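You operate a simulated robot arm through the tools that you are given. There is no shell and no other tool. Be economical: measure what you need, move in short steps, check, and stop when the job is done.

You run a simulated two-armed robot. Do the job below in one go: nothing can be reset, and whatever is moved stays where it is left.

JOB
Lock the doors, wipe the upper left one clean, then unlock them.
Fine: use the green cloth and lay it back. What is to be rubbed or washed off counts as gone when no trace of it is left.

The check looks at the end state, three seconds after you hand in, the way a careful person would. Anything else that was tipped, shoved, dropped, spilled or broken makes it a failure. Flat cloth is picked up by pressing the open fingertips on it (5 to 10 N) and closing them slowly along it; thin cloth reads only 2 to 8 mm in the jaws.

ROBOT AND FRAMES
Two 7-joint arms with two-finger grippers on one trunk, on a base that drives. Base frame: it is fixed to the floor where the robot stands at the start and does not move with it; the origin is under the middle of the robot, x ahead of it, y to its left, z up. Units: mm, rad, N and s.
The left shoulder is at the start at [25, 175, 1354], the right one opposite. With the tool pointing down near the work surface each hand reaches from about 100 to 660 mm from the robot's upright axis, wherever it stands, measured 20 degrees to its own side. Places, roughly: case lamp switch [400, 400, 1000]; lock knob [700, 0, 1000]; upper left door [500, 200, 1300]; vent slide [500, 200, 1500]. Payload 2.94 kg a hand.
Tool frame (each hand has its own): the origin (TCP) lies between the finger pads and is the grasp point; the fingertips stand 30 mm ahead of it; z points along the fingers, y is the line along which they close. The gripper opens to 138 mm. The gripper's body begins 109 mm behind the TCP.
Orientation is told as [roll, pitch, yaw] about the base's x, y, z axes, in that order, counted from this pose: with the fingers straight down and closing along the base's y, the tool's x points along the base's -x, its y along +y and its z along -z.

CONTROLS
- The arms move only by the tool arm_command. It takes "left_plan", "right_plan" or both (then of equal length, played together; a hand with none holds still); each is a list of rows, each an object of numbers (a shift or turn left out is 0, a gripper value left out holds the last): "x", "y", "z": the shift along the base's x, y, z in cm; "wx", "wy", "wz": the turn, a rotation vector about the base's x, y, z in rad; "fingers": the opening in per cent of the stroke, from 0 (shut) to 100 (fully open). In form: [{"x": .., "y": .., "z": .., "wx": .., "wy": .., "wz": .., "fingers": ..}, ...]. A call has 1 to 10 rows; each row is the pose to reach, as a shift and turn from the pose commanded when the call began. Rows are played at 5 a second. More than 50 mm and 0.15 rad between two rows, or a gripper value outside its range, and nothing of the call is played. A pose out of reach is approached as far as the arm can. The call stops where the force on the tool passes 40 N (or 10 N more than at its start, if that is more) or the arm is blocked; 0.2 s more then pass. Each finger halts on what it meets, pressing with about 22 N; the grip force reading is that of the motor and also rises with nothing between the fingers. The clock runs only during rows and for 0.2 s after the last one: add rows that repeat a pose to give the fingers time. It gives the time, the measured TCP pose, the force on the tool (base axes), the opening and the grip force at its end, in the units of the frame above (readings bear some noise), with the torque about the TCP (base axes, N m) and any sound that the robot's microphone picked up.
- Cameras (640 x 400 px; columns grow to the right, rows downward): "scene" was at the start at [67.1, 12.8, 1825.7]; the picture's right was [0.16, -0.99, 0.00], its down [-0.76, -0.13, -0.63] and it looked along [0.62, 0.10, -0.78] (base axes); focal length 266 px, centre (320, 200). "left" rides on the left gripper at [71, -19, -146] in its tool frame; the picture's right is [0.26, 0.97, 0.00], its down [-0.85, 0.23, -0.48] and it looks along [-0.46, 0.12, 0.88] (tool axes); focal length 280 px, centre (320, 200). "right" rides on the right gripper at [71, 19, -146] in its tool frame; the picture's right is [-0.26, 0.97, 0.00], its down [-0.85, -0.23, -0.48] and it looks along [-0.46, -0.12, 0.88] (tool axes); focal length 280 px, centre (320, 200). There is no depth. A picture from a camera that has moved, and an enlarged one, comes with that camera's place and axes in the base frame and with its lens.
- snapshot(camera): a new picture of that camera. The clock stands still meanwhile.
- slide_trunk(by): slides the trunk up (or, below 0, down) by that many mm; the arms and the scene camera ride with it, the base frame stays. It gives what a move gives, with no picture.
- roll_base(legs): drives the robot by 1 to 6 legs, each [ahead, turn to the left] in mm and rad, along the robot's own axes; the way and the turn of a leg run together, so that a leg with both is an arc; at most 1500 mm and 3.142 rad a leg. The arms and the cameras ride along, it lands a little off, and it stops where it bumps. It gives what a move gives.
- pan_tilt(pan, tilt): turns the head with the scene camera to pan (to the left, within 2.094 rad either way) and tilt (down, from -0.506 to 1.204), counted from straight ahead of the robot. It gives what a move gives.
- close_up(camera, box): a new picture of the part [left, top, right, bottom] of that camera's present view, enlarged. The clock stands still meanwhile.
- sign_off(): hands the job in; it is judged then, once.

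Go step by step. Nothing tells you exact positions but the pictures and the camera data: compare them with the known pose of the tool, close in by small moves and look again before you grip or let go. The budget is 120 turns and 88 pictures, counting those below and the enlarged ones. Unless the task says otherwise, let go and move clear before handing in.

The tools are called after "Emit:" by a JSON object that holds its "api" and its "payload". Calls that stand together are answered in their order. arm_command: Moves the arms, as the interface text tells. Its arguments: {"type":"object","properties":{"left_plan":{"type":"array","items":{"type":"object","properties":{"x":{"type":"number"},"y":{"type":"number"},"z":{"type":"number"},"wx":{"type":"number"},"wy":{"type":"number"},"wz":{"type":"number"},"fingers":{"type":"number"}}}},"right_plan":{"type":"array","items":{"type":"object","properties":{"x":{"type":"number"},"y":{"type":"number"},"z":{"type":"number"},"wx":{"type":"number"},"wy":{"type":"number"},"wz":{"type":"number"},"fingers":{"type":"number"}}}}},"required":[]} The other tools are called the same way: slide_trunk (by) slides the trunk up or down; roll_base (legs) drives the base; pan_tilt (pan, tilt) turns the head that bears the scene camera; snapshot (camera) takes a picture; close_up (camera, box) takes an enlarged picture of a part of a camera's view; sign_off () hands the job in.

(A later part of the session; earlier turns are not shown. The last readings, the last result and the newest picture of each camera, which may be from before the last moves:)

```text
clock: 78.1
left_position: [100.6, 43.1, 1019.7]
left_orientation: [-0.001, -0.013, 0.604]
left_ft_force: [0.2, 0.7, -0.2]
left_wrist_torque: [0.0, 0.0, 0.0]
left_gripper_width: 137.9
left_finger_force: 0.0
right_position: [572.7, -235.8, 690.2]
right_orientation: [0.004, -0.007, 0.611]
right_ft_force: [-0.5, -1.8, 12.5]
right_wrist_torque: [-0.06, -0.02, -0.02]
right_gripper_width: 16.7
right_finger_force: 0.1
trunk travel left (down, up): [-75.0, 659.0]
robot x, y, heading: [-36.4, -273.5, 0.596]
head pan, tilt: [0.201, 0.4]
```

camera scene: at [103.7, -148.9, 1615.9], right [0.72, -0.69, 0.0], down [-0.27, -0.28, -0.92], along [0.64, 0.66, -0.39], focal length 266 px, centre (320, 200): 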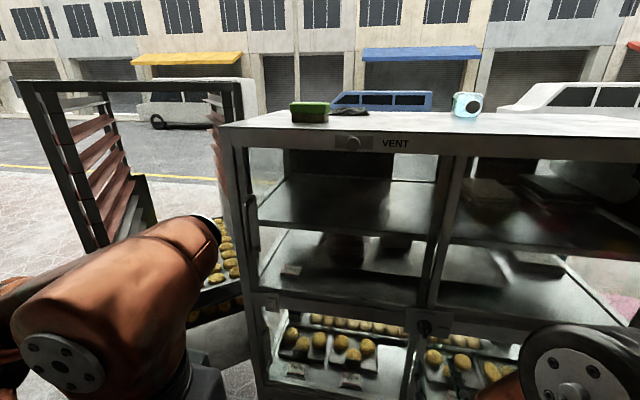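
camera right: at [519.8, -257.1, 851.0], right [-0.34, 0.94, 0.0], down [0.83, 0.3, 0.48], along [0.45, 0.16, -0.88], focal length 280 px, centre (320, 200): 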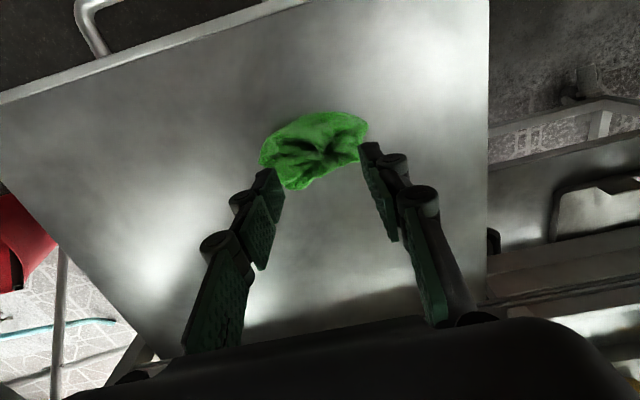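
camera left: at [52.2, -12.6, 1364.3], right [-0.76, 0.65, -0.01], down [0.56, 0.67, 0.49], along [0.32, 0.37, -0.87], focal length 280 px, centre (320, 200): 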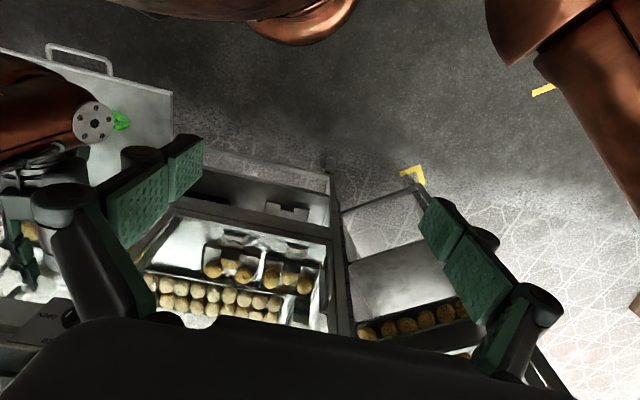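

Emit:
{"api": "arm_command", "payload": {"right_plan": [{"z": -0.05, "fingers": 11}, {"z": -0.1, "fingers": 9}, {"z": -0.14, "fingers": 7}, {"z": -0.18, "fingers": 6}]}}

```text
clock: 79.1
left_position: [102.5, 43.4, 1019.6]
left_orientation: [-0.002, -0.015, 0.602]
left_ft_force: [0.2, 0.5, 0.0]
left_wrist_torque: [-0.03, -0.01, -0.02]
left_gripper_width: 138.0
left_finger_force: 0.2
right_position: [573.1, -234.6, 689.7]
right_orientation: [0.001, -0.009, 0.612]
right_ft_force: [0.6, -1.4, 16.8]
right_wrist_torque: [-0.09, -0.05, -0.05]
right_gripper_width: 6.2
right_finger_force: 0.0
trunk travel left (down, up): [-75.0, 659.0]
robot x, y, heading: [-39.2, -268.4, 0.603]
head pan, tilt: [0.201, 0.4]
```

Emit:
{"api": "arm_command", "payload": {"right_plan": [{"z": 0.02, "fingers": 4}, {"z": 0.0, "fingers": 2}, {"z": 0.0, "fingers": 0}, {"z": 0.0, "fingers": 0}]}}

```text
clock: 80.1
left_position: [101.5, 42.9, 1018.5]
left_orientation: [-0.002, -0.014, 0.603]
left_ft_force: [0.0, 0.1, 0.9]
left_wrist_torque: [0.01, -0.03, -0.02]
left_gripper_width: 138.1
left_finger_force: 0.1
right_position: [572.7, -235.8, 687.6]
right_orientation: [0.003, -0.007, 0.612]
right_ft_force: [-0.6, -1.8, 6.1]
right_wrist_torque: [-0.07, 0.03, 0.0]
right_gripper_width: 5.9
right_finger_force: 21.8
trunk travel left (down, up): [-75.0, 659.0]
robot x, y, heading: [-36.1, -269.4, 0.6]
head pan, tilt: [0.201, 0.4]
```

Gripped at 5.9 mm with 6 N press. I lift slowly and check.

Emit:
{"api": "arm_command", "payload": {"right_plan": [{"z": 0.3}, {"z": 0.8}, {"z": 1.5}, {"z": 2.5}, {"z": 4}, {"z": 6}]}}

Emit:
{"api": "close_up", "payload": {"camera": "right", "box": [200, 80, 440, 230]}}

```text
clock: 81.5
left_position: [101.7, 42.8, 1019.4]
left_orientation: [0.0, -0.014, 0.604]
left_ft_force: [0.3, -0.3, -0.2]
left_wrist_torque: [-0.01, -0.01, 0.03]
left_gripper_width: 138.3
left_finger_force: 0.0
right_position: [572.0, -235.1, 748.6]
right_orientation: [0.001, -0.007, 0.613]
right_ft_force: [0.0, 0.5, -0.2]
right_wrist_torque: [-0.03, -0.01, -0.03]
right_gripper_width: 0.2
right_finger_force: 22.2
trunk travel left (down, up): [-75.0, 659.0]
robot x, y, heading: [-38.8, -268.9, 0.605]
head pan, tilt: [0.201, 0.4]
```

```text
2.67 times, centred on (320, 155) of right
camera zoom: at [503.8, -261.7, 893.9], right [-0.34, 0.94, 0.0], down [0.82, 0.3, 0.48], along [0.45, 0.17, -0.88], focal length 748 px, centre (320, 320)
```

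zoom: 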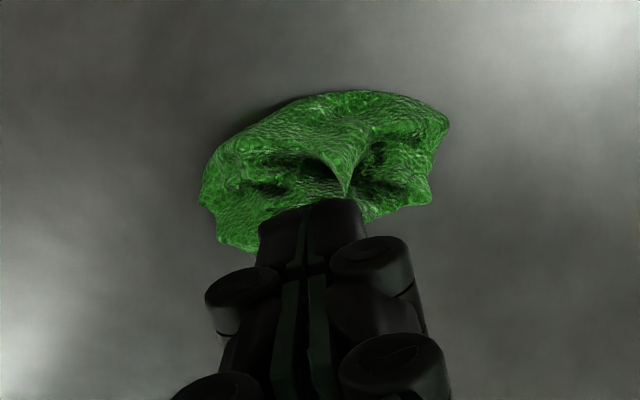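

It slipped again; the raised fold sits ~8 mm left of the jaw centre, so I caught only its edge. I recenter on the fold and repeat with a wider start.

Emit:
{"api": "arm_command", "payload": {"right_plan": [{"x": -0.4, "y": 0.7, "fingers": 15}, {"x": -0.4, "y": 0.7, "z": -2, "fingers": 30}, {"x": -0.4, "y": 0.7, "z": -4.5, "fingers": 38}, {"x": -0.4, "y": 0.7, "z": -5.4, "fingers": 38}, {"x": -0.4, "y": 0.7, "z": -5.7, "fingers": 38}, {"x": -0.4, "y": 0.7, "z": -5.8, "fingers": 38}, {"x": -0.4, "y": 0.7, "z": -5.8, "fingers": 38}]}}

Emit:
{"api": "close_up", "payload": {"camera": "right", "box": [200, 80, 440, 230]}}

```text
clock: 83.1
left_position: [101.8, 43.7, 1019.7]
left_orientation: [-0.002, -0.016, 0.604]
left_ft_force: [-1.2, 0.7, 1.0]
left_wrist_torque: [-0.01, 0.0, 0.02]
left_gripper_width: 137.8
left_finger_force: 0.0
right_position: [568.4, -227.9, 691.0]
right_orientation: [0.001, -0.008, 0.613]
right_ft_force: [0.9, -0.3, 7.5]
right_wrist_torque: [-0.22, -0.17, 0.02]
right_gripper_width: 53.8
right_finger_force: 1.1
trunk travel left (down, up): [-75.0, 659.0]
robot x, y, heading: [-36.0, -268.0, 0.605]
head pan, tilt: [0.201, 0.4]
```

```text
2.67 times, centred on (320, 155) of right
camera zoom: at [499.5, -254.9, 835.9], right [-0.34, 0.94, 0.0], down [0.82, 0.3, 0.48], along [0.45, 0.17, -0.88], focal length 748 px, centre (320, 320)
```

zoom: 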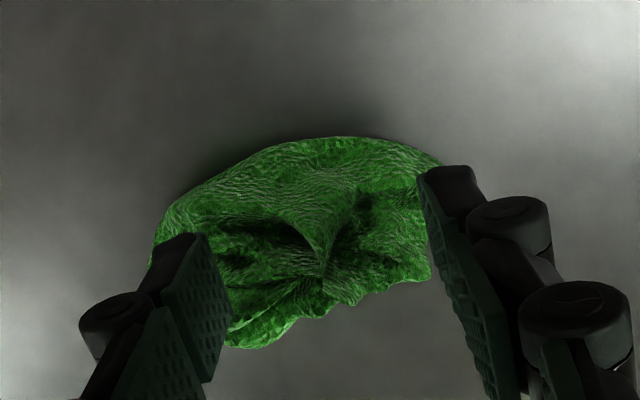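

Centered on the fold, 7.5 N. I close in stages.

Emit:
{"api": "arm_command", "payload": {"right_plan": [{"fingers": 35}, {"fingers": 32}, {"fingers": 29}, {"fingers": 26}, {"fingers": 23}]}}

```text
clock: 84.3
left_position: [101.7, 43.4, 1020.1]
left_orientation: [-0.001, -0.017, 0.605]
left_ft_force: [0.7, 0.3, 0.2]
left_wrist_torque: [0.0, -0.01, -0.02]
left_gripper_width: 137.6
left_finger_force: 0.0
right_position: [567.7, -228.2, 690.6]
right_orientation: [0.004, -0.009, 0.613]
right_ft_force: [0.9, -1.1, 14.4]
right_wrist_torque: [-0.16, 0.0, -0.04]
right_gripper_width: 32.2
right_finger_force: 0.0
trunk travel left (down, up): [-75.0, 659.0]
robot x, y, heading: [-37.6, -268.3, 0.608]
head pan, tilt: [0.201, 0.4]
```

Emit:
{"api": "arm_command", "payload": {"right_plan": [{"z": 0.05, "fingers": 20}, {"z": 0.03, "fingers": 17}, {"z": 0.0, "fingers": 14}, {"z": -0.05, "fingers": 11}, {"z": -0.08, "fingers": 9}]}}

```text
clock: 85.5
left_position: [101.0, 43.8, 1020.0]
left_orientation: [-0.003, -0.016, 0.605]
left_ft_force: [1.0, 0.5, 0.6]
left_wrist_torque: [-0.01, 0.0, 0.0]
left_gripper_width: 138.2
left_finger_force: 0.0
right_position: [569.1, -229.1, 689.4]
right_orientation: [0.002, -0.007, 0.613]
right_ft_force: [0.1, -1.4, 10.7]
right_wrist_torque: [-0.06, 0.02, -0.02]
right_gripper_width: 11.8
right_finger_force: 0.2
trunk travel left (down, up): [-75.0, 659.0]
robot x, y, heading: [-37.0, -266.6, 0.606]
head pan, tilt: [0.201, 0.4]
```

Emit:
{"api": "arm_command", "payload": {"right_plan": [{"z": -0.06, "fingers": 7}, {"z": -0.12, "fingers": 5}, {"z": -0.2, "fingers": 3}, {"z": -0.28, "fingers": 1}, {"z": -0.3, "fingers": 0}, {"z": -0.3, "fingers": 0}]}}

```text
clock: 86.9
left_position: [101.6, 44.2, 1019.3]
left_orientation: [-0.001, -0.014, 0.603]
left_ft_force: [0.3, -0.6, 0.3]
left_wrist_torque: [0.01, 0.04, -0.04]
left_gripper_width: 138.1
left_finger_force: 0.0
right_position: [568.8, -227.5, 689.6]
right_orientation: [0.003, -0.008, 0.611]
right_ft_force: [4.0, -1.9, 22.4]
right_wrist_torque: [-0.11, -0.05, -0.03]
right_gripper_width: 6.1
right_finger_force: 21.8
trunk travel left (down, up): [-75.0, 659.0]
robot x, y, heading: [-36.3, -269.0, 0.601]
head pan, tilt: [0.201, 0.4]
```

Gripped at 6.1 mm with a firm press. I lift gently.

Emit:
{"api": "arm_command", "payload": {"right_plan": [{"z": 0.3}, {"z": 0.6}, {"z": 1.0}, {"z": 1.5}, {"z": 2.2}, {"z": 3}]}}

```text
clock: 88.3
left_position: [102.2, 43.1, 1019.2]
left_orientation: [-0.001, -0.014, 0.605]
left_ft_force: [-0.7, 0.1, 0.1]
left_wrist_torque: [0.02, -0.02, 0.0]
left_gripper_width: 138.1
left_finger_force: 0.0
right_position: [569.9, -228.3, 715.4]
right_orientation: [0.0, -0.008, 0.612]
right_ft_force: [-0.6, -0.3, -0.9]
right_wrist_torque: [0.01, -0.01, -0.03]
right_gripper_width: 0.1
right_finger_force: 22.2
trunk travel left (down, up): [-75.0, 659.0]
robot x, y, heading: [-34.8, -271.1, 0.61]
head pan, tilt: [0.201, 0.4]
```

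Lost again on lifting. I look at how the cloth lies now.

Emit:
{"api": "close_up", "payload": {"camera": "right", "box": [240, 80, 400, 180]}}

```text
4.00 times, centred on (320, 130) of right
camera zoom: at [500.3, -254.8, 861.4], right [-0.34, 0.94, 0.0], down [0.83, 0.3, 0.48], along [0.45, 0.17, -0.88], focal length 1122 px, centre (320, 480)
```

zoom: 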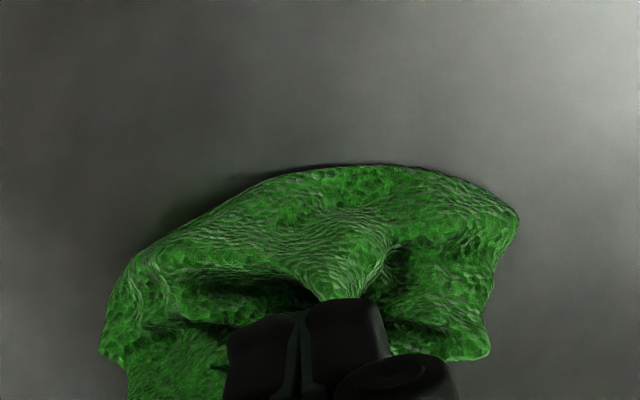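

The cloth keeps its shape; I retry nearer its true centre, and hold the pinch longer before lifting very slowly.

Emit:
{"api": "arm_command", "payload": {"right_plan": [{"x": -0.8, "y": -0.5, "fingers": 15}, {"x": -0.8, "y": -0.5, "fingers": 30}, {"x": -0.8, "y": -0.5, "z": -1.5, "fingers": 36}, {"x": -0.8, "y": -0.5, "z": -2.2, "fingers": 36}, {"x": -0.8, "y": -0.5, "z": -2.4, "fingers": 36}, {"x": -0.8, "y": -0.5, "z": -2.45, "fingers": 36}, {"x": -0.8, "y": -0.5, "z": -2.45, "fingers": 36}]}}

```text
clock: 89.9
left_position: [103.2, 42.7, 1019.2]
left_orientation: [-0.002, -0.014, 0.602]
left_ft_force: [0.5, 0.9, -0.4]
left_wrist_torque: [-0.02, 0.0, -0.03]
left_gripper_width: 137.9
left_finger_force: 0.0
right_position: [561.3, -234.1, 691.7]
right_orientation: [0.002, -0.007, 0.614]
right_ft_force: [0.0, -0.5, 1.1]
right_wrist_torque: [-0.06, 0.02, 0.02]
right_gripper_width: 49.5
right_finger_force: 0.0
trunk travel left (down, up): [-75.0, 659.0]
robot x, y, heading: [-34.4, -268.9, 0.599]
head pan, tilt: [0.201, 0.4]
```

Emit:
{"api": "arm_command", "payload": {"right_plan": [{"z": -0.06}, {"z": -0.1, "fingers": 33}, {"z": -0.1, "fingers": 31}, {"z": -0.1, "fingers": 29}, {"z": -0.1, "fingers": 27}]}}

```text
clock: 91.1
left_position: [102.0, 44.1, 1019.3]
left_orientation: [-0.002, -0.014, 0.604]
left_ft_force: [0.7, 0.0, -0.5]
left_wrist_torque: [-0.01, -0.01, 0.01]
left_gripper_width: 138.0
left_finger_force: 0.0
right_position: [560.5, -233.0, 690.2]
right_orientation: [0.002, -0.007, 0.613]
right_ft_force: [0.7, -0.4, 8.4]
right_wrist_torque: [-0.06, -0.08, 0.0]
right_gripper_width: 37.3
right_finger_force: 0.1
trunk travel left (down, up): [-75.0, 659.0]
robot x, y, heading: [-35.2, -267.7, 0.605]
head pan, tilt: [0.201, 0.4]
```

Emit:
{"api": "arm_command", "payload": {"right_plan": [{"z": 0, "fingers": 25}, {"z": 0, "fingers": 23}, {"z": -0.02, "fingers": 21}, {"z": -0.03, "fingers": 19}, {"z": -0.04, "fingers": 17}, {"z": -0.04, "fingers": 15}]}}

```text
clock: 92.5
left_position: [101.0, 43.0, 1020.7]
left_orientation: [-0.001, -0.013, 0.602]
left_ft_force: [-0.7, 0.9, 0.7]
left_wrist_torque: [0.02, -0.01, 0.0]
left_gripper_width: 138.0
left_finger_force: 0.0
right_position: [560.3, -234.3, 691.4]
right_orientation: [0.001, -0.006, 0.611]
right_ft_force: [-0.4, -0.1, 10.3]
right_wrist_torque: [-0.04, -0.02, 0.01]
right_gripper_width: 19.5
right_finger_force: 0.0
trunk travel left (down, up): [-75.0, 659.0]
robot x, y, heading: [-36.7, -265.9, 0.606]
head pan, tilt: [0.201, 0.4]
```

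Emit:
{"api": "arm_command", "payload": {"right_plan": [{"z": -0.02, "fingers": 13}, {"z": -0.04, "fingers": 11}, {"z": -0.06, "fingers": 9}, {"z": -0.08, "fingers": 8}, {"z": -0.1, "fingers": 7}]}}

```text
clock: 93.7
left_position: [101.0, 44.9, 1018.6]
left_orientation: [0.0, -0.014, 0.605]
left_ft_force: [0.0, -0.1, 0.0]
left_wrist_torque: [-0.01, -0.02, -0.02]
left_gripper_width: 138.1
left_finger_force: 0.1
right_position: [560.5, -233.9, 688.6]
right_orientation: [0.002, -0.007, 0.613]
right_ft_force: [-0.7, -1.0, 4.9]
right_wrist_torque: [0.0, -0.02, 0.03]
right_gripper_width: 8.3
right_finger_force: 0.1
trunk travel left (down, up): [-75.0, 659.0]
robot x, y, heading: [-35.3, -270.4, 0.6]
head pan, tilt: [0.201, 0.4]
```

Emit:
{"api": "arm_command", "payload": {"right_plan": [{"z": -0.05, "fingers": 6}, {"z": -0.1, "fingers": 5}, {"z": -0.12, "fingers": 4}, {"z": -0.14, "fingers": 3}, {"z": -0.16, "fingers": 2}, {"z": -0.18, "fingers": 1}, {"z": -0.18, "fingers": 0}, {"z": -0.18, "fingers": 0}, {"z": -0.18, "fingers": 0}, {"z": -0.18, "fingers": 0}]}}

Emit:
{"api": "arm_command", "payload": {"right_plan": [{"z": 0.05}, {"z": 0.1}, {"z": 0.15}, {"z": 0.2}, {"z": 0.2}]}}

```text
clock: 95.9
left_position: [102.1, 44.8, 1019.6]
left_orientation: [-0.003, -0.014, 0.603]
left_ft_force: [0.4, -0.2, 0.1]
left_wrist_torque: [0.03, 0.01, -0.01]
left_gripper_width: 138.0
left_finger_force: 0.1
right_position: [561.2, -233.7, 689.4]
right_orientation: [0.001, -0.007, 0.612]
right_ft_force: [0.5, -0.3, 7.7]
right_wrist_torque: [0.01, -0.06, 0.01]
right_gripper_width: 5.8
right_finger_force: 22.0
trunk travel left (down, up): [-75.0, 659.0]
robot x, y, heading: [-34.2, -267.7, 0.605]
head pan, tilt: [0.201, 0.4]
```

```text
clock: 97.1
left_position: [102.2, 43.9, 1020.0]
left_orientation: [-0.002, -0.014, 0.601]
left_ft_force: [-0.5, 0.8, -0.1]
left_wrist_torque: [-0.01, -0.01, -0.02]
left_gripper_width: 138.2
left_finger_force: 0.1
right_position: [561.4, -233.5, 690.6]
right_orientation: [0.001, -0.007, 0.612]
right_ft_force: [0.9, 0.1, 0.6]
right_wrist_torque: [0.02, 0.03, 0.0]
right_gripper_width: 0.0
right_finger_force: 21.8
trunk travel left (down, up): [-75.0, 659.0]
robot x, y, heading: [-40.5, -268.6, 0.604]
head pan, tilt: [0.201, 0.4]
```

Even a slow lift loses it, so the pinch is too shallow. I try bracketing the whole cloth from both sides with tips on the shelf.

Emit:
{"api": "arm_command", "payload": {"right_plan": [{"z": 1.0, "fingers": 20}, {"z": 1.5, "fingers": 40}, {"z": 1.5, "fingers": 60}, {"z": 1.5, "fingers": 85}, {"z": 1.5, "fingers": 85}, {"z": 0.6, "fingers": 85}, {"z": 0.1, "fingers": 85}, {"z": 0.0, "fingers": 85}]}}

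Emit:
{"api": "snapshot", "payload": {"camera": "right"}}

```text
clock: 98.9
left_position: [103.0, 44.3, 1019.5]
left_orientation: [-0.003, -0.014, 0.604]
left_ft_force: [0.1, 0.6, 0.5]
left_wrist_torque: [-0.01, -0.01, 0.01]
left_gripper_width: 138.0
left_finger_force: 0.1
right_position: [561.8, -233.5, 690.4]
right_orientation: [0.001, -0.006, 0.612]
right_ft_force: [-0.7, 0.3, -0.3]
right_wrist_torque: [0.02, -0.02, -0.04]
right_gripper_width: 117.5
right_finger_force: 0.0
trunk travel left (down, up): [-75.0, 659.0]
robot x, y, heading: [-39.1, -268.3, 0.605]
head pan, tilt: [0.201, 0.4]
```

```text
25 pictures are left
camera right: at [492.3, -259.9, 835.0], right [-0.34, 0.94, 0.0], down [0.83, 0.3, 0.48], along [0.45, 0.17, -0.88], focal length 280 px, centre (320, 200)
```

right: 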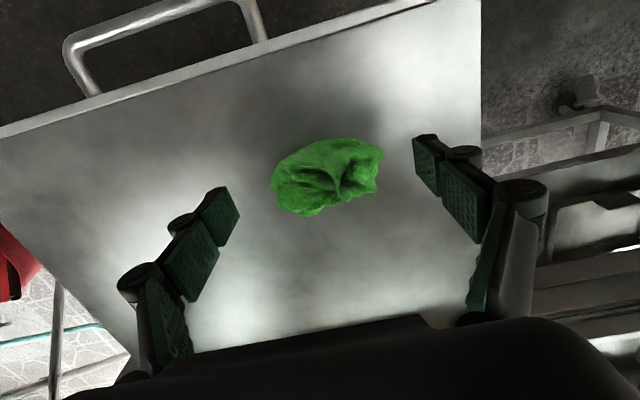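

Cloth is neatly between the fingers. I lower until the tips touch the shelf, then close.

Emit:
{"api": "arm_command", "payload": {"right_plan": [{"z": -0.15}, {"z": -0.3}, {"z": -0.45}, {"z": -0.6}]}}

```text
clock: 99.9
left_position: [102.7, 43.8, 1019.8]
left_orientation: [-0.002, -0.013, 0.604]
left_ft_force: [0.4, 0.0, 0.5]
left_wrist_torque: [0.02, -0.01, 0.02]
left_gripper_width: 137.8
left_finger_force: 0.0
right_position: [561.0, -234.0, 684.5]
right_orientation: [0.002, -0.006, 0.612]
right_ft_force: [-0.1, 0.6, -0.5]
right_wrist_torque: [-0.01, 0.0, -0.02]
right_gripper_width: 117.3
right_finger_force: 0.0
trunk travel left (down, up): [-75.0, 659.0]
robot x, y, heading: [-37.2, -270.4, 0.605]
head pan, tilt: [0.201, 0.4]
```

No shelf contact yet at 684, so the cloth is a thick bundle. I go lower.

Emit:
{"api": "arm_command", "payload": {"right_plan": [{"z": -0.3}, {"z": -0.6}, {"z": -0.9}, {"z": -1.2}]}}

```text
clock: 100.9
left_position: [101.8, 43.5, 1019.1]
left_orientation: [0.0, -0.014, 0.603]
left_ft_force: [0.2, 0.3, -0.1]
left_wrist_torque: [-0.02, 0.02, 0.01]
left_gripper_width: 137.9
left_finger_force: 0.0
right_position: [561.7, -233.9, 671.8]
right_orientation: [0.002, -0.007, 0.612]
right_ft_force: [-0.1, -0.4, -0.2]
right_wrist_torque: [0.03, 0.0, 0.04]
right_gripper_width: 117.5
right_finger_force: 0.1
trunk travel left (down, up): [-75.0, 659.0]
robot x, y, heading: [-41.2, -270.5, 0.604]
head pan, tilt: [0.201, 0.4]
```

Tips are now ~20 mm below the cloth's top without touching the shelf. I close here slowly.

Emit:
{"api": "arm_command", "payload": {"right_plan": [{"fingers": 75}, {"fingers": 65}, {"fingers": 55}, {"fingers": 48}, {"fingers": 40}, {"fingers": 32}, {"fingers": 24}, {"fingers": 16}, {"fingers": 8}, {"fingers": 0}]}}

Emit:
{"api": "arm_command", "payload": {"right_plan": [{"z": 0.3}, {"z": 0.8}, {"z": 1.6}, {"z": 2.6}, {"z": 4}]}}

Emit:
{"api": "snapshot", "payload": {"camera": "right"}}

```text
clock: 103.1
left_position: [101.7, 44.1, 1019.9]
left_orientation: [-0.002, -0.016, 0.603]
left_ft_force: [-0.4, 0.4, -0.3]
left_wrist_torque: [-0.01, -0.01, 0.03]
left_gripper_width: 138.2
left_finger_force: 0.1
right_position: [560.6, -232.7, 671.8]
right_orientation: [0.002, -0.006, 0.611]
right_ft_force: [-0.1, 0.1, 1.8]
right_wrist_torque: [0.0, -0.02, 0.05]
right_gripper_width: 71.6
right_finger_force: 21.8
trunk travel left (down, up): [-75.0, 659.0]
robot x, y, heading: [-37.0, -268.5, 0.609]
head pan, tilt: [0.201, 0.4]
```

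```text
clock: 104.3
left_position: [102.4, 43.4, 1019.1]
left_orientation: [-0.002, -0.014, 0.603]
left_ft_force: [0.2, 0.2, -0.9]
left_wrist_torque: [0.01, 0.01, -0.01]
left_gripper_width: 138.1
left_finger_force: 0.0
right_position: [562.4, -233.4, 711.4]
right_orientation: [0.001, -0.007, 0.612]
right_ft_force: [-0.2, 0.0, -1.1]
right_wrist_torque: [-0.02, 0.0, 0.0]
right_gripper_width: 71.4
right_finger_force: 21.9
trunk travel left (down, up): [-75.0, 659.0]
robot x, y, heading: [-35.8, -270.2, 0.603]
head pan, tilt: [0.201, 0.4]
```

```text
24 pictures are left
camera right: at [492.9, -259.7, 857.1], right [-0.34, 0.94, 0.0], down [0.82, 0.3, 0.48], along [0.45, 0.17, -0.88], focal length 280 px, centre (320, 200)
```

right: 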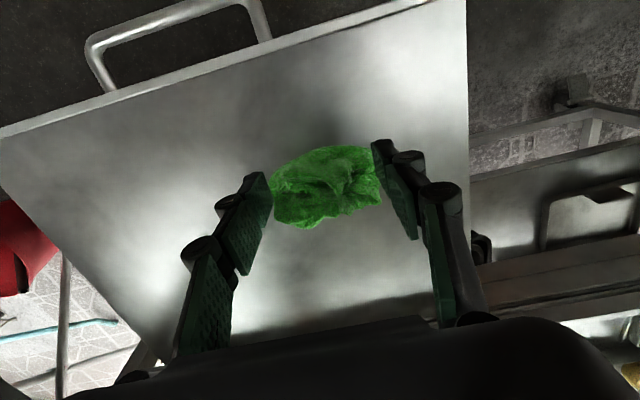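

The cloth is held as a bundle (71 mm). I set it down again and regrip 9 mm higher so that it protrudes beyond the fingertips for wiping.

Emit:
{"api": "arm_command", "payload": {"right_plan": [{"z": -2}, {"z": -3.5}, {"z": -3.9}, {"z": -3.95, "fingers": 58}, {"z": -3.9, "fingers": 60}, {"z": -3.4, "fingers": 60}, {"z": -3.0, "fingers": 60}, {"z": -3.0, "fingers": 45}, {"z": -3.0, "fingers": 20}, {"z": -3.0, "fingers": 0}]}}

Emit:
{"api": "arm_command", "payload": {"right_plan": [{"z": 0, "fingers": 0}, {"z": 0.5}, {"z": 1.5}, {"z": 3}, {"z": 6}, {"z": 10}]}}

Emit:
{"api": "snapshot", "payload": {"camera": "right"}}

```text
clock: 106.5
left_position: [101.8, 42.9, 1019.1]
left_orientation: [0.0, -0.013, 0.605]
left_ft_force: [0.3, -0.1, -0.3]
left_wrist_torque: [0.0, -0.04, -0.04]
left_gripper_width: 137.7
left_finger_force: 0.1
right_position: [561.5, -233.8, 681.1]
right_orientation: [0.002, -0.005, 0.613]
right_ft_force: [0.6, 0.0, 3.0]
right_wrist_torque: [0.03, -0.04, 0.09]
right_gripper_width: 71.4
right_finger_force: 22.1
trunk travel left (down, up): [-75.0, 659.0]
robot x, y, heading: [-33.4, -270.3, 0.608]
head pan, tilt: [0.201, 0.4]
```

```text
clock: 107.9
left_position: [102.0, 42.8, 1019.0]
left_orientation: [-0.001, -0.014, 0.605]
left_ft_force: [-0.7, -0.3, 0.0]
left_wrist_torque: [-0.01, 0.0, -0.01]
left_gripper_width: 138.2
left_finger_force: 0.1
right_position: [561.3, -233.0, 782.7]
right_orientation: [0.002, -0.005, 0.613]
right_ft_force: [0.1, -0.3, -1.4]
right_wrist_torque: [-0.01, 0.0, -0.02]
right_gripper_width: 71.3
right_finger_force: 22.1
trunk travel left (down, up): [-75.0, 659.0]
robot x, y, heading: [-36.5, -270.4, 0.603]
head pan, tilt: [0.201, 0.4]
```

```text
23 pictures are left
camera right: at [491.7, -259.9, 927.5], right [-0.34, 0.94, 0.0], down [0.83, 0.3, 0.48], along [0.45, 0.17, -0.88], focal length 280 px, centre (320, 200)
```

right: 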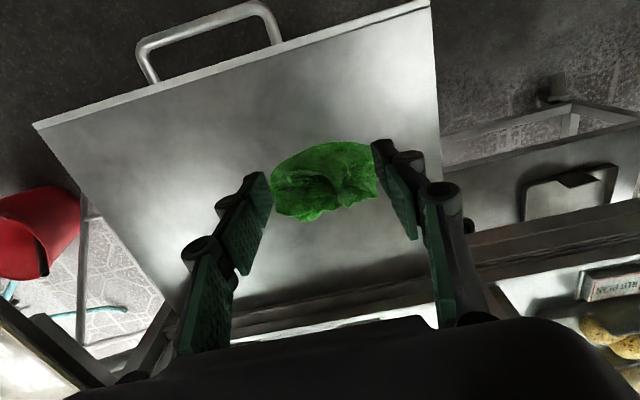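

Cloth is held. Now I raise the trunk 250 mm and drive to stand in front of the upper left door.

Emit:
{"api": "slide_trunk", "payload": {"by": 250}}

Emit:
{"api": "roll_base", "payload": {"legs": [[0, -0.604], [-370, 0], [0, 0.856], [340, 0], [0, -0.25]]}}

Emit:
{"api": "pan_tilt", "payload": {"pan": 0.0, "tilt": 0.5}}

Emit:
{"api": "snapshot", "payload": {"camera": "scene"}}

```text
clock: 110.5
left_position: [103.2, 42.6, 1269.0]
left_orientation: [-0.002, -0.015, 0.606]
left_ft_force: [-0.2, 0.2, -0.4]
left_wrist_torque: [-0.01, -0.01, -0.01]
left_gripper_width: 138.0
left_finger_force: 0.1
right_position: [561.4, -233.8, 1030.9]
right_orientation: [0.002, -0.006, 0.611]
right_ft_force: [-0.7, 0.8, -0.6]
right_wrist_torque: [-0.02, 0.01, -0.03]
right_gripper_width: 71.1
right_finger_force: 22.2
trunk travel left (down, up): [-325.0, 409.0]
robot x, y, heading: [-37.4, -270.9, 0.606]
head pan, tilt: [0.201, 0.4]
```

```text
clock: 119.4
left_position: [-42.7, 301.8, 1269.5]
left_orientation: [0.001, -0.013, 0.603]
left_ft_force: [0.2, -0.1, -0.3]
left_wrist_torque: [0.02, 0.03, 0.02]
left_gripper_width: 137.9
left_finger_force: 0.1
right_position: [415.2, 23.9, 1031.2]
right_orientation: [0.001, -0.007, 0.612]
right_ft_force: [0.5, 0.7, -0.5]
right_wrist_torque: [0.02, 0.0, -0.02]
right_gripper_width: 70.9
right_finger_force: 21.8
trunk travel left (down, up): [-325.0, 409.0]
robot x, y, heading: [-182.7, -13.8, 0.601]
head pan, tilt: [0.201, 0.4]
```

```text
clock: 120.2
left_position: [-45.5, 301.3, 1268.3]
left_orientation: [-0.003, -0.013, 0.603]
left_ft_force: [-0.2, -0.7, 0.1]
left_wrist_torque: [-0.01, -0.05, 0.01]
left_gripper_width: 137.9
left_finger_force: 0.0
right_position: [415.3, 25.3, 1031.9]
right_orientation: [0.002, -0.008, 0.611]
right_ft_force: [-0.4, 0.8, -0.5]
right_wrist_torque: [0.01, -0.02, 0.03]
right_gripper_width: 71.2
right_finger_force: 21.9
trunk travel left (down, up): [-325.0, 409.0]
robot x, y, heading: [-184.4, -11.8, 0.602]
head pan, tilt: [0.0, 0.499]
```

```text
22 pictures are left
camera scene: at [-56.7, 75.0, 1658.1], right [0.57, -0.82, 0.0], down [-0.39, -0.27, -0.88], along [0.72, 0.5, -0.48], focal length 266 px, centre (320, 200)
```

scene: 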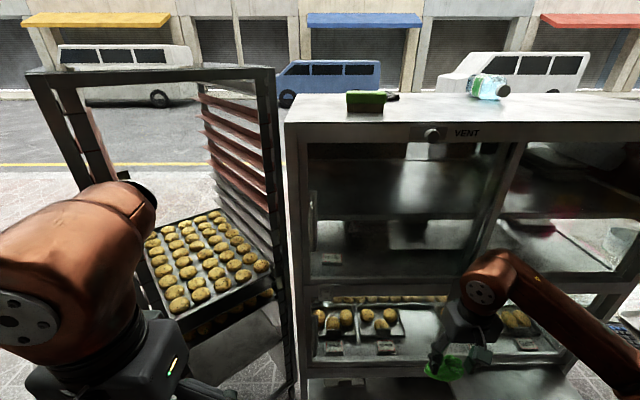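

I stand well. I zoom in on the door to relocate the smudge.

Emit:
{"api": "close_up", "payload": {"camera": "scene", "box": [300, 140, 500, 280]}}

```text
2.86 times, centred on (400, 210) of scene
camera zoom: at [-56.7, 75.0, 1658.1], right [0.57, -0.82, 0.0], down [-0.39, -0.27, -0.88], along [0.72, 0.5, -0.48], focal length 759 px, centre (91, 171)
```

zoom: 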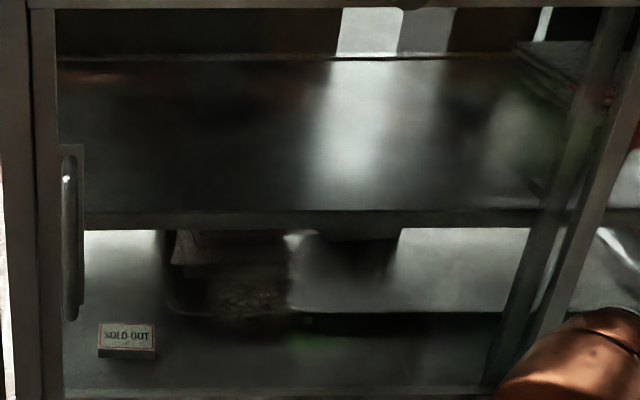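

Smudge relocated: L≈-60, z≈1215 (base about (505, 277, 1215)), about 85 × 65 mm. I swing the right tool to horizontal while moving in front of it.

Emit:
{"api": "arm_command", "payload": {"right_plan": [{"x": -0.39, "y": 1.6, "z": 1.5, "wx": 0.085, "wy": -0.123}, {"x": -0.78, "y": 3.2, "z": 3, "wx": 0.17, "wy": -0.246}, {"x": -1.17, "y": 4.8, "z": 4.5, "wx": 0.255, "wy": -0.369}, {"x": -1.56, "y": 6.4, "z": 6, "wx": 0.34, "wy": -0.492}, {"x": -1.95, "y": 8, "z": 7.5, "wx": 0.425, "wy": -0.615}, {"x": -2.34, "y": 9.7, "z": 9, "wx": 0.51, "wy": -0.738}, {"x": -2.7, "y": 11.3, "z": 10.5, "wx": 0.595, "wy": -0.861}, {"x": -3.1, "y": 13, "z": 12, "wx": 0.68, "wy": -0.984}, {"x": -3.5, "y": 14.6, "z": 13.5, "wx": 0.765, "wy": -1.107}, {"x": -3.9, "y": 16.2, "z": 15, "wx": 0.85, "wy": -1.23}]}}

Emit:
{"api": "arm_command", "payload": {"right_plan": [{"wx": 0.042, "wy": -0.063, "z": 1}, {"wx": 0.042, "wy": -0.063, "z": 2}, {"wx": 0.042, "wy": -0.063, "z": 2}]}}

Emit:
{"api": "snapshot", "payload": {"camera": "scene"}}

```text
clock: 122.4
left_position: [-43.7, 301.3, 1269.4]
left_orientation: [0.001, -0.014, 0.602]
left_ft_force: [0.9, -0.1, 0.7]
left_wrist_torque: [0.0, 0.01, -0.02]
left_gripper_width: 137.9
left_finger_force: 0.0
right_position: [381.8, 170.9, 1168.2]
right_orientation: [-0.023, -1.351, 0.631]
right_ft_force: [1.2, -0.3, -1.4]
right_wrist_torque: [0.0, 0.03, 0.04]
right_gripper_width: 71.1
right_finger_force: 22.3
right hand out of reach, approached as far as the arm can: row 10
trunk travel left (down, up): [-325.0, 409.0]
robot x, y, heading: [-181.0, -13.9, 0.603]
head pan, tilt: [0.0, 0.499]
```

```text
clock: 123.2
left_position: [-45.3, 301.7, 1269.5]
left_orientation: [-0.003, -0.015, 0.601]
left_ft_force: [-0.5, -0.6, -0.1]
left_wrist_torque: [-0.04, -0.01, 0.0]
left_gripper_width: 137.6
left_finger_force: 0.0
right_position: [383.9, 175.4, 1189.6]
right_orientation: [-0.055, -1.423, 0.659]
right_ft_force: [-0.2, -0.7, -0.2]
right_wrist_torque: [-0.01, 0.01, 0.04]
right_gripper_width: 71.2
right_finger_force: 22.1
right hand out of reach, approached as far as the arm can: row 1, 2, 3
trunk travel left (down, up): [-325.0, 409.0]
robot x, y, heading: [-180.8, -11.2, 0.598]
head pan, tilt: [0.0, 0.499]
```

```text
20 pictures are left
camera scene: at [-56.6, 75.0, 1658.1], right [0.57, -0.82, 0.0], down [-0.39, -0.27, -0.88], along [0.72, 0.5, -0.48], focal length 266 px, centre (320, 200)
```

scene: 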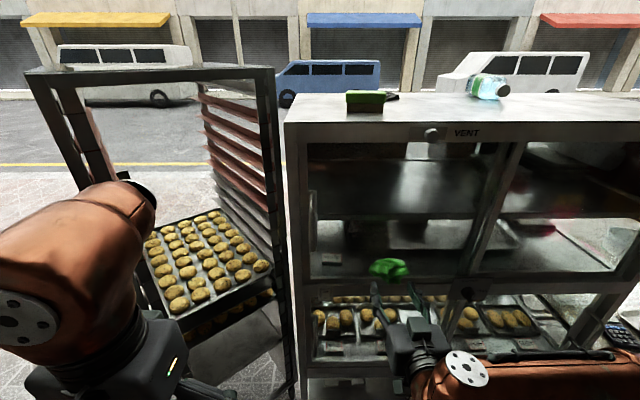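

The cloth sits at the fingertips near the glass. I advance 60 mm, finish levelling, and center on the smudge.

Emit:
{"api": "arm_command", "payload": {"right_plan": [{"x": 1.3, "y": 1.5, "z": 0.6, "wx": 0.028, "wy": -0.04}, {"x": 2.7, "y": 3.0, "z": 1.2, "wx": 0.056, "wy": -0.08}, {"x": 4.1, "y": 4.6, "z": 1.8, "wx": 0.083, "wy": -0.121}, {"x": 4.1, "y": 4.6, "z": 2.5, "wx": 0.083, "wy": -0.121}, {"x": 4.1, "y": 4.6, "z": 2.5, "wx": 0.083, "wy": -0.121}]}}

Emit:
{"api": "close_up", "payload": {"camera": "scene", "box": [300, 180, 500, 320]}}

```text
clock: 124.4
left_position: [-43.7, 302.3, 1268.5]
left_orientation: [-0.001, -0.015, 0.602]
left_ft_force: [-0.3, -0.7, 0.5]
left_wrist_torque: [-0.01, 0.01, 0.0]
left_gripper_width: 138.1
left_finger_force: 0.0
right_position: [425.8, 221.0, 1215.4]
right_orientation: [-1.65, -1.56, 2.254]
right_ft_force: [0.5, -0.5, 0.5]
right_wrist_torque: [-0.03, 0.04, 0.01]
right_gripper_width: 71.1
right_finger_force: 21.8
trunk travel left (down, up): [-325.0, 409.0]
robot x, y, heading: [-182.6, -7.5, 0.607]
head pan, tilt: [0.0, 0.499]
```

```text
2.86 times, centred on (400, 250) of scene
camera zoom: at [-56.1, 75.1, 1658.0], right [0.57, -0.82, 0.0], down [-0.39, -0.27, -0.88], along [0.72, 0.5, -0.48], focal length 759 px, centre (91, 57)
```

zoom: 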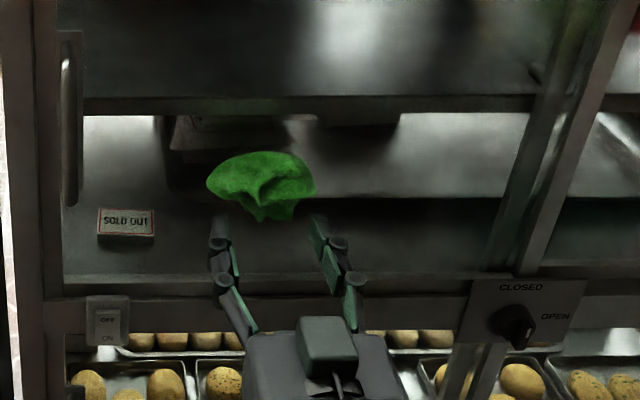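

The cloth protrudes nicely ahead of the fingers. The lock pointer needs a closer look before wiping.

Emit:
{"api": "close_up", "payload": {"camera": "scene", "box": [436, 265, 516, 315]}}

```text
8.00 times, centred on (476, 290) of scene
camera zoom: at [-56.1, 75.1, 1658.0], right [0.57, -0.82, 0.0], down [-0.39, -0.27, -0.88], along [0.72, 0.5, -0.48], focal length 2124 px, centre (-928, -520)
```

zoom: 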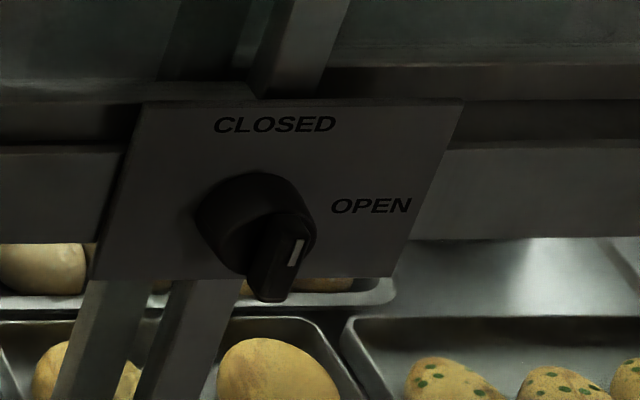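

The white mark is at the top, so it is locked. Now I advance toward the glass: 45 mm, then small steps until contact.

Emit:
{"api": "arm_command", "payload": {"right_plan": [{"x": 1.2, "y": 0.85}, {"x": 2.5, "y": 1.7}, {"x": 3.7, "y": 2.55}, {"x": 3.7, "y": 2.55}]}}

Emit:
{"api": "arm_command", "payload": {"right_plan": [{"x": 0.25, "y": 0.17}, {"x": 0.5, "y": 0.34}, {"x": 0.5, "y": 0.34}]}}

```text
clock: 125.4
left_position: [-47.3, 299.9, 1270.8]
left_orientation: [-0.001, -0.017, 0.602]
left_ft_force: [-0.4, -0.4, -0.2]
left_wrist_torque: [-0.02, -0.02, -0.01]
left_gripper_width: 138.1
left_finger_force: 0.1
right_position: [461.8, 245.0, 1217.7]
right_orientation: [-2.168, -1.561, 2.772]
right_ft_force: [-18.2, -15.2, 0.1]
right_wrist_torque: [-0.02, -0.14, -0.07]
right_gripper_width: 71.1
right_finger_force: 22.0
trunk travel left (down, up): [-325.0, 409.0]
robot x, y, heading: [-183.1, -8.2, 0.603]
head pan, tilt: [0.0, 0.499]
```

```text
clock: 126.0
left_position: [-45.7, 298.2, 1270.0]
left_orientation: [-0.001, -0.017, 0.602]
left_ft_force: [-0.1, 0.1, -0.3]
left_wrist_torque: [0.02, 0.04, -0.01]
left_gripper_width: 138.0
left_finger_force: 0.0
right_position: [461.6, 247.1, 1217.4]
right_orientation: [-2.122, -1.562, 2.732]
right_ft_force: [-21.0, -20.8, 3.3]
right_wrist_torque: [0.13, -0.04, 0.1]
right_gripper_width: 71.5
right_finger_force: 21.4
trunk travel left (down, up): [-325.0, 409.0]
robot x, y, heading: [-180.7, -10.3, 0.597]
head pan, tilt: [0.0, 0.499]
stopped in row 2 (right hand): the force on the tool passed its limit at 43 N (the readings are from after the stop); the commanded pose is now the measured one
```

Firm contact with the glass. I ease off 2 mm and wipe with strokes across the smudge.

Emit:
{"api": "arm_command", "payload": {"right_plan": [{"x": -0.17, "y": -0.11}, {"x": -1.87, "y": 2.36}, {"x": -3.58, "y": 4.83}, {"x": -3.58, "y": 4.83, "z": 2.5}, {"x": -1.87, "y": 2.36, "z": 2.5}, {"x": -0.17, "y": -0.11, "z": 2.5}, {"x": 1.53, "y": -2.58, "z": 2.5}, {"x": 3.24, "y": -5.05, "z": 2.5}, {"x": 3.24, "y": -5.05, "z": 0}, {"x": 1.53, "y": -2.58, "z": 0}]}}

Emit:
{"api": "close_up", "payload": {"camera": "scene", "box": [300, 160, 500, 300]}}

```text
clock: 126.9
left_position: [-46.4, 299.2, 1270.1]
left_orientation: [-0.001, -0.017, 0.602]
left_ft_force: [-0.4, -0.1, -0.2]
left_wrist_torque: [0.03, 0.02, -0.01]
left_gripper_width: 137.7
left_finger_force: 0.0
right_position: [425.3, 297.3, 1223.8]
right_orientation: [-1.013, -1.555, 1.626]
right_ft_force: [-11.2, -6.9, 4.2]
right_wrist_torque: [0.19, -0.23, -0.11]
right_gripper_width: 71.3
right_finger_force: 22.0
trunk travel left (down, up): [-325.0, 409.0]
robot x, y, heading: [-187.5, -10.5, 0.598]
head pan, tilt: [0.0, 0.499]
stopped in row 4 (right hand): the force on the tool passed its limit at 42 N (the readings are from after the stop); the commanded pose is now the measured one
```

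```text
2.86 times, centred on (400, 230) of scene
camera zoom: at [-59.0, 72.1, 1658.5], right [0.57, -0.82, 0.0], down [-0.39, -0.27, -0.88], along [0.72, 0.5, -0.48], focal length 759 px, centre (91, 114)
```

zoom: 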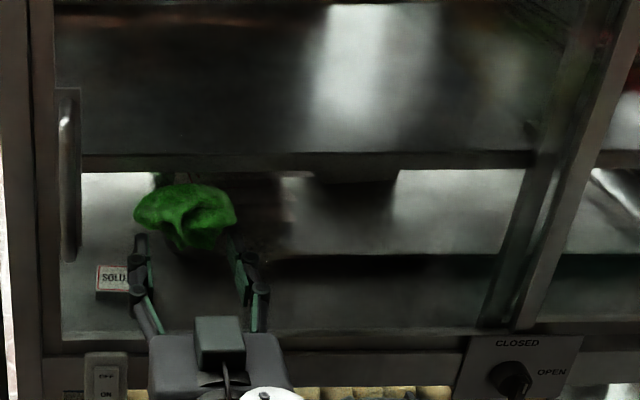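

I continue with lighter pressure, sweeping right across the upper part and back.

Emit:
{"api": "arm_command", "payload": {"right_plan": [{"x": -0.1, "y": -0.07, "z": 1.2}, {"x": 1.32, "y": -2.13, "z": 2}, {"x": 2.74, "y": -4.19, "z": 2}, {"x": 4.16, "y": -6.24, "z": 2}, {"x": 5.58, "y": -8.3, "z": 2}, {"x": 7.0, "y": -10.36, "z": 2}, {"x": 7.0, "y": -10.36, "z": 0}, {"x": 5.58, "y": -8.3, "z": 0}, {"x": 4.16, "y": -6.24, "z": 0}, {"x": 2.74, "y": -4.19, "z": 0}]}}

```text
clock: 129.1
left_position: [-44.3, 301.5, 1270.3]
left_orientation: [-0.001, -0.016, 0.603]
left_ft_force: [-0.3, -1.7, -0.2]
left_wrist_torque: [-0.01, -0.06, -0.01]
left_gripper_width: 138.1
left_finger_force: 0.0
right_position: [454.1, 257.2, 1220.8]
right_orientation: [-0.837, -1.554, 1.448]
right_ft_force: [-4.7, -5.3, -0.4]
right_wrist_torque: [-0.02, -0.05, 0.27]
right_gripper_width: 71.2
right_finger_force: 21.7
trunk travel left (down, up): [-325.0, 409.0]
robot x, y, heading: [-180.3, -11.9, 0.604]
head pan, tilt: [0.0, 0.499]
```

Contact ~7 N, going smoothly. Now the lower bands.

Emit:
{"api": "arm_command", "payload": {"right_plan": [{"x": 0.05, "y": 0.03, "z": -2}, {"x": -1.37, "y": 2.09, "z": -2}, {"x": -2.79, "y": 4.15, "z": -2}, {"x": -2.79, "y": 4.15, "z": -4.5}, {"x": -1.37, "y": 2.09, "z": -4.5}, {"x": 0.05, "y": 0.03, "z": -4.5}, {"x": 1.47, "y": -2.03, "z": -4.5}, {"x": 2.89, "y": -4.09, "z": -4.5}, {"x": 4.31, "y": -6.15, "z": -4.5}, {"x": 4.31, "y": -6.15, "z": -2}]}}

Emit:
{"api": "close_up", "payload": {"camera": "scene", "box": [300, 160, 500, 300]}}

```text
clock: 131.3
left_position: [-41.5, 295.6, 1270.0]
left_orientation: [0.002, -0.019, 0.6]
left_ft_force: [1.4, -0.4, -0.5]
left_wrist_torque: [0.07, 0.05, -0.01]
left_gripper_width: 138.1
left_finger_force: 0.1
right_position: [500.9, 188.2, 1201.9]
right_orientation: [-0.467, -1.555, 1.065]
right_ft_force: [-9.2, -17.4, 2.1]
right_wrist_torque: [0.22, -0.05, 0.6]
right_gripper_width: 71.1
right_finger_force: 21.6
right hand out of reach, approached as far as the arm can: row 9
trunk travel left (down, up): [-325.0, 409.0]
robot x, y, heading: [-180.8, -10.4, 0.597]
head pan, tilt: [0.0, 0.499]
```

```text
2.86 times, centred on (400, 230) of scene
camera zoom: at [-55.3, 67.9, 1658.4], right [0.56, -0.83, 0.0], down [-0.4, -0.27, -0.88], along [0.72, 0.5, -0.48], focal length 759 px, centre (91, 114)
```

zoom: 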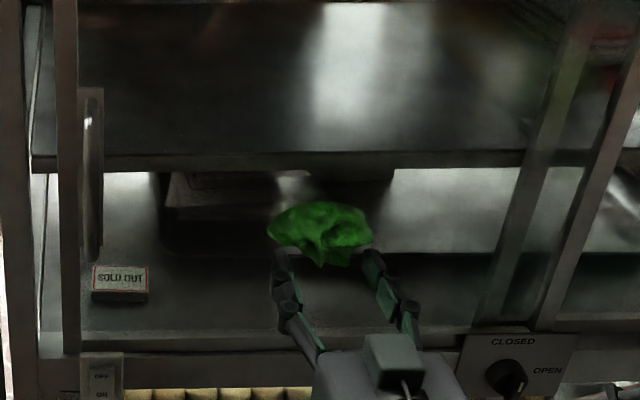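

The smudge area looks clean, but the door's left stile seems to have shifted right. I back off from the glass and look.

Emit:
{"api": "arm_command", "payload": {"right_plan": [{"x": -1, "y": -0.7}, {"x": -3, "y": -2.1}, {"x": -6, "y": -4.2}, {"x": -6, "y": -4.2}]}}

Emit:
{"api": "snapshot", "payload": {"camera": "scene"}}

Emit:
{"api": "close_up", "payload": {"camera": "scene", "box": [280, 120, 400, 320]}}

```text
clock: 132.3
left_position: [-44.0, 300.7, 1269.2]
left_orientation: [-0.003, -0.012, 0.6]
left_ft_force: [-0.3, 0.6, -0.2]
left_wrist_torque: [0.01, 0.03, -0.03]
left_gripper_width: 138.2
left_finger_force: 0.1
right_position: [439.3, 151.8, 1200.1]
right_orientation: [-0.789, -1.552, 1.398]
right_ft_force: [0.3, 0.2, -0.7]
right_wrist_torque: [0.0, 0.0, 0.02]
right_gripper_width: 71.2
right_finger_force: 22.0
trunk travel left (down, up): [-325.0, 409.0]
robot x, y, heading: [-180.3, -11.9, 0.602]
head pan, tilt: [0.0, 0.499]
```

```text
15 pictures are left
camera scene: at [-56.3, 74.4, 1658.0], right [0.57, -0.82, 0.0], down [-0.4, -0.27, -0.88], along [0.72, 0.5, -0.48], focal length 266 px, centre (320, 200)
```

scene: 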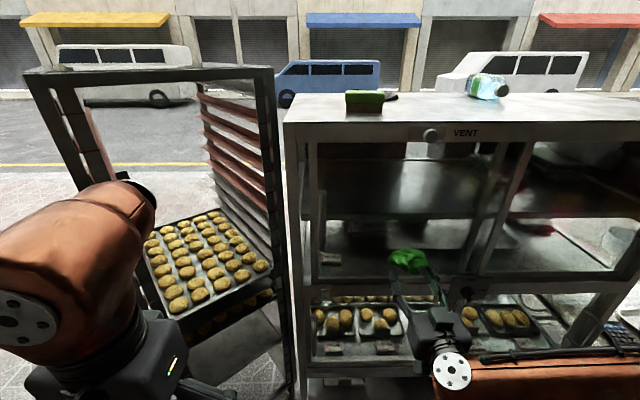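

```text
2.00 times, centred on (340, 220) of scene
camera zoom: at [-56.3, 74.4, 1658.0], right [0.57, -0.82, 0.0], down [-0.4, -0.27, -0.88], along [0.72, 0.5, -0.48], focal length 531 px, centre (280, 160)
```

zoom: 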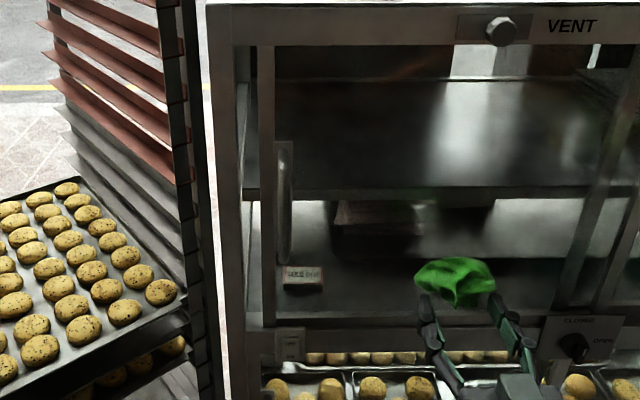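

It is a sliding door and it was dragged ~25 mm to the right by friction on my last stroke. I press the cloth on again and drag it back to the left, rewiping on the way.

Emit:
{"api": "arm_command", "payload": {"right_plan": [{"x": 2, "y": 1.4, "z": 1}, {"x": 4, "y": 2.8, "z": 2}, {"x": 5.6, "y": 3.9, "z": 2}, {"x": 5.9, "y": 4.1, "z": 2}, {"x": 5.9, "y": 4.1, "z": 2}]}}

```text
clock: 133.5
left_position: [-44.3, 300.2, 1269.0]
left_orientation: [-0.003, -0.017, 0.602]
left_ft_force: [0.5, 0.2, 0.6]
left_wrist_torque: [0.01, -0.01, -0.03]
left_gripper_width: 138.1
left_finger_force: 0.0
right_position: [498.4, 195.3, 1220.3]
right_orientation: [-0.802, -1.553, 1.413]
right_ft_force: [-3.3, -2.3, -0.8]
right_wrist_torque: [-0.06, 0.04, 0.24]
right_gripper_width: 71.1
right_finger_force: 22.2
trunk travel left (down, up): [-325.0, 409.0]
robot x, y, heading: [-178.0, -10.3, 0.597]
head pan, tilt: [0.0, 0.499]
```

Light contact. I press 2 mm more and stroke 110 mm left.

Emit:
{"api": "arm_command", "payload": {"right_plan": [{"x": 0.16, "y": 0.11}, {"x": -0.98, "y": 1.76}, {"x": -2.11, "y": 3.4}, {"x": -3.25, "y": 5.05}, {"x": -4.38, "y": 6.7}, {"x": -5.52, "y": 8.34}, {"x": -6.1, "y": 9.2}]}}

Emit:
{"api": "close_up", "payload": {"camera": "scene", "box": [280, 120, 500, 320]}}

```text
clock: 135.1
left_position: [-46.4, 298.7, 1270.6]
left_orientation: [0.0, -0.018, 0.604]
left_ft_force: [0.5, 0.4, 0.4]
left_wrist_torque: [0.01, 0.01, -0.01]
left_gripper_width: 137.9
left_finger_force: 0.0
right_position: [434.4, 284.3, 1220.1]
right_orientation: [-0.845, -1.555, 1.458]
right_ft_force: [-11.7, -19.0, -1.0]
right_wrist_torque: [-0.03, 0.05, -0.06]
right_gripper_width: 70.9
right_finger_force: 22.2
trunk travel left (down, up): [-325.0, 409.0]
robot x, y, heading: [-185.6, -14.2, 0.601]
head pan, tilt: [0.0, 0.499]
```

```text
2.00 times, centred on (390, 220) of scene
camera zoom: at [-58.9, 71.0, 1658.4], right [0.57, -0.82, 0.0], down [-0.39, -0.27, -0.88], along [0.72, 0.5, -0.48], focal length 531 px, centre (180, 160)
```

zoom: 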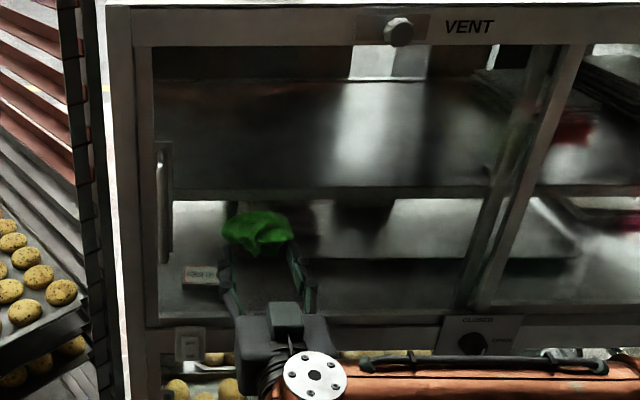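

The door is back against its frame. I back straight off and inspect the pane and lock.

Emit:
{"api": "arm_command", "payload": {"right_plan": [{"x": -1, "y": -0.7}, {"x": -4, "y": -2.8}, {"x": -7, "y": -4.8, "z": -1}, {"x": -7, "y": -4.8, "z": -5}, {"x": -7, "y": -4.8, "z": -9}, {"x": -7, "y": -4.8, "z": -12}]}}

Emit:
{"api": "close_up", "payload": {"camera": "scene", "box": [284, 130, 484, 270]}}

```text
clock: 136.5
left_position: [-43.4, 302.1, 1269.7]
left_orientation: [-0.002, -0.014, 0.602]
left_ft_force: [0.6, -0.4, -0.2]
left_wrist_torque: [0.0, 0.04, -0.04]
left_gripper_width: 138.3
left_finger_force: 0.1
right_position: [367.0, 239.3, 1099.1]
right_orientation: [-0.787, -1.554, 1.398]
right_ft_force: [0.0, 0.5, -0.9]
right_wrist_torque: [0.0, -0.02, 0.05]
right_gripper_width: 70.9
right_finger_force: 21.5
trunk travel left (down, up): [-325.0, 409.0]
robot x, y, heading: [-182.6, -10.1, 0.6]
head pan, tilt: [0.0, 0.499]
```

```text
2.86 times, centred on (384, 200) of scene
camera zoom: at [-55.4, 75.0, 1657.9], right [0.57, -0.82, 0.0], down [-0.4, -0.27, -0.88], along [0.72, 0.5, -0.48], focal length 759 px, centre (137, 200)
```

zoom: 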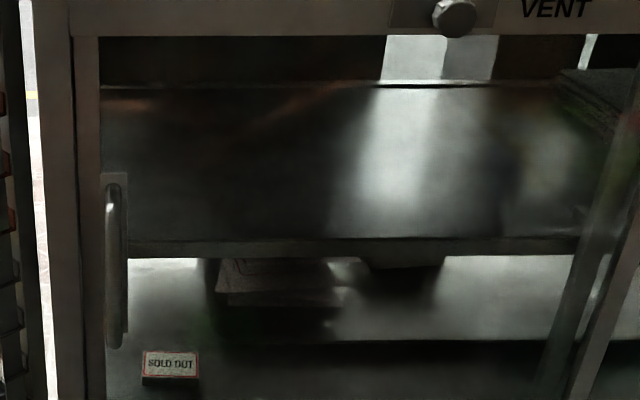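

I zoom tightly where the smudge was.

Emit:
{"api": "close_up", "payload": {"camera": "scene", "box": [345, 210, 425, 260]}}

```text
8.00 times, centred on (385, 235) of scene
camera zoom: at [-55.4, 75.0, 1657.9], right [0.57, -0.82, 0.0], down [-0.4, -0.27, -0.88], along [0.72, 0.5, -0.48], focal length 2124 px, centre (-200, -80)
```

zoom: 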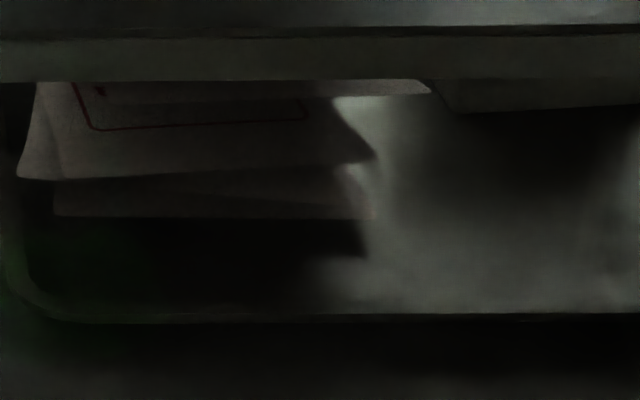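

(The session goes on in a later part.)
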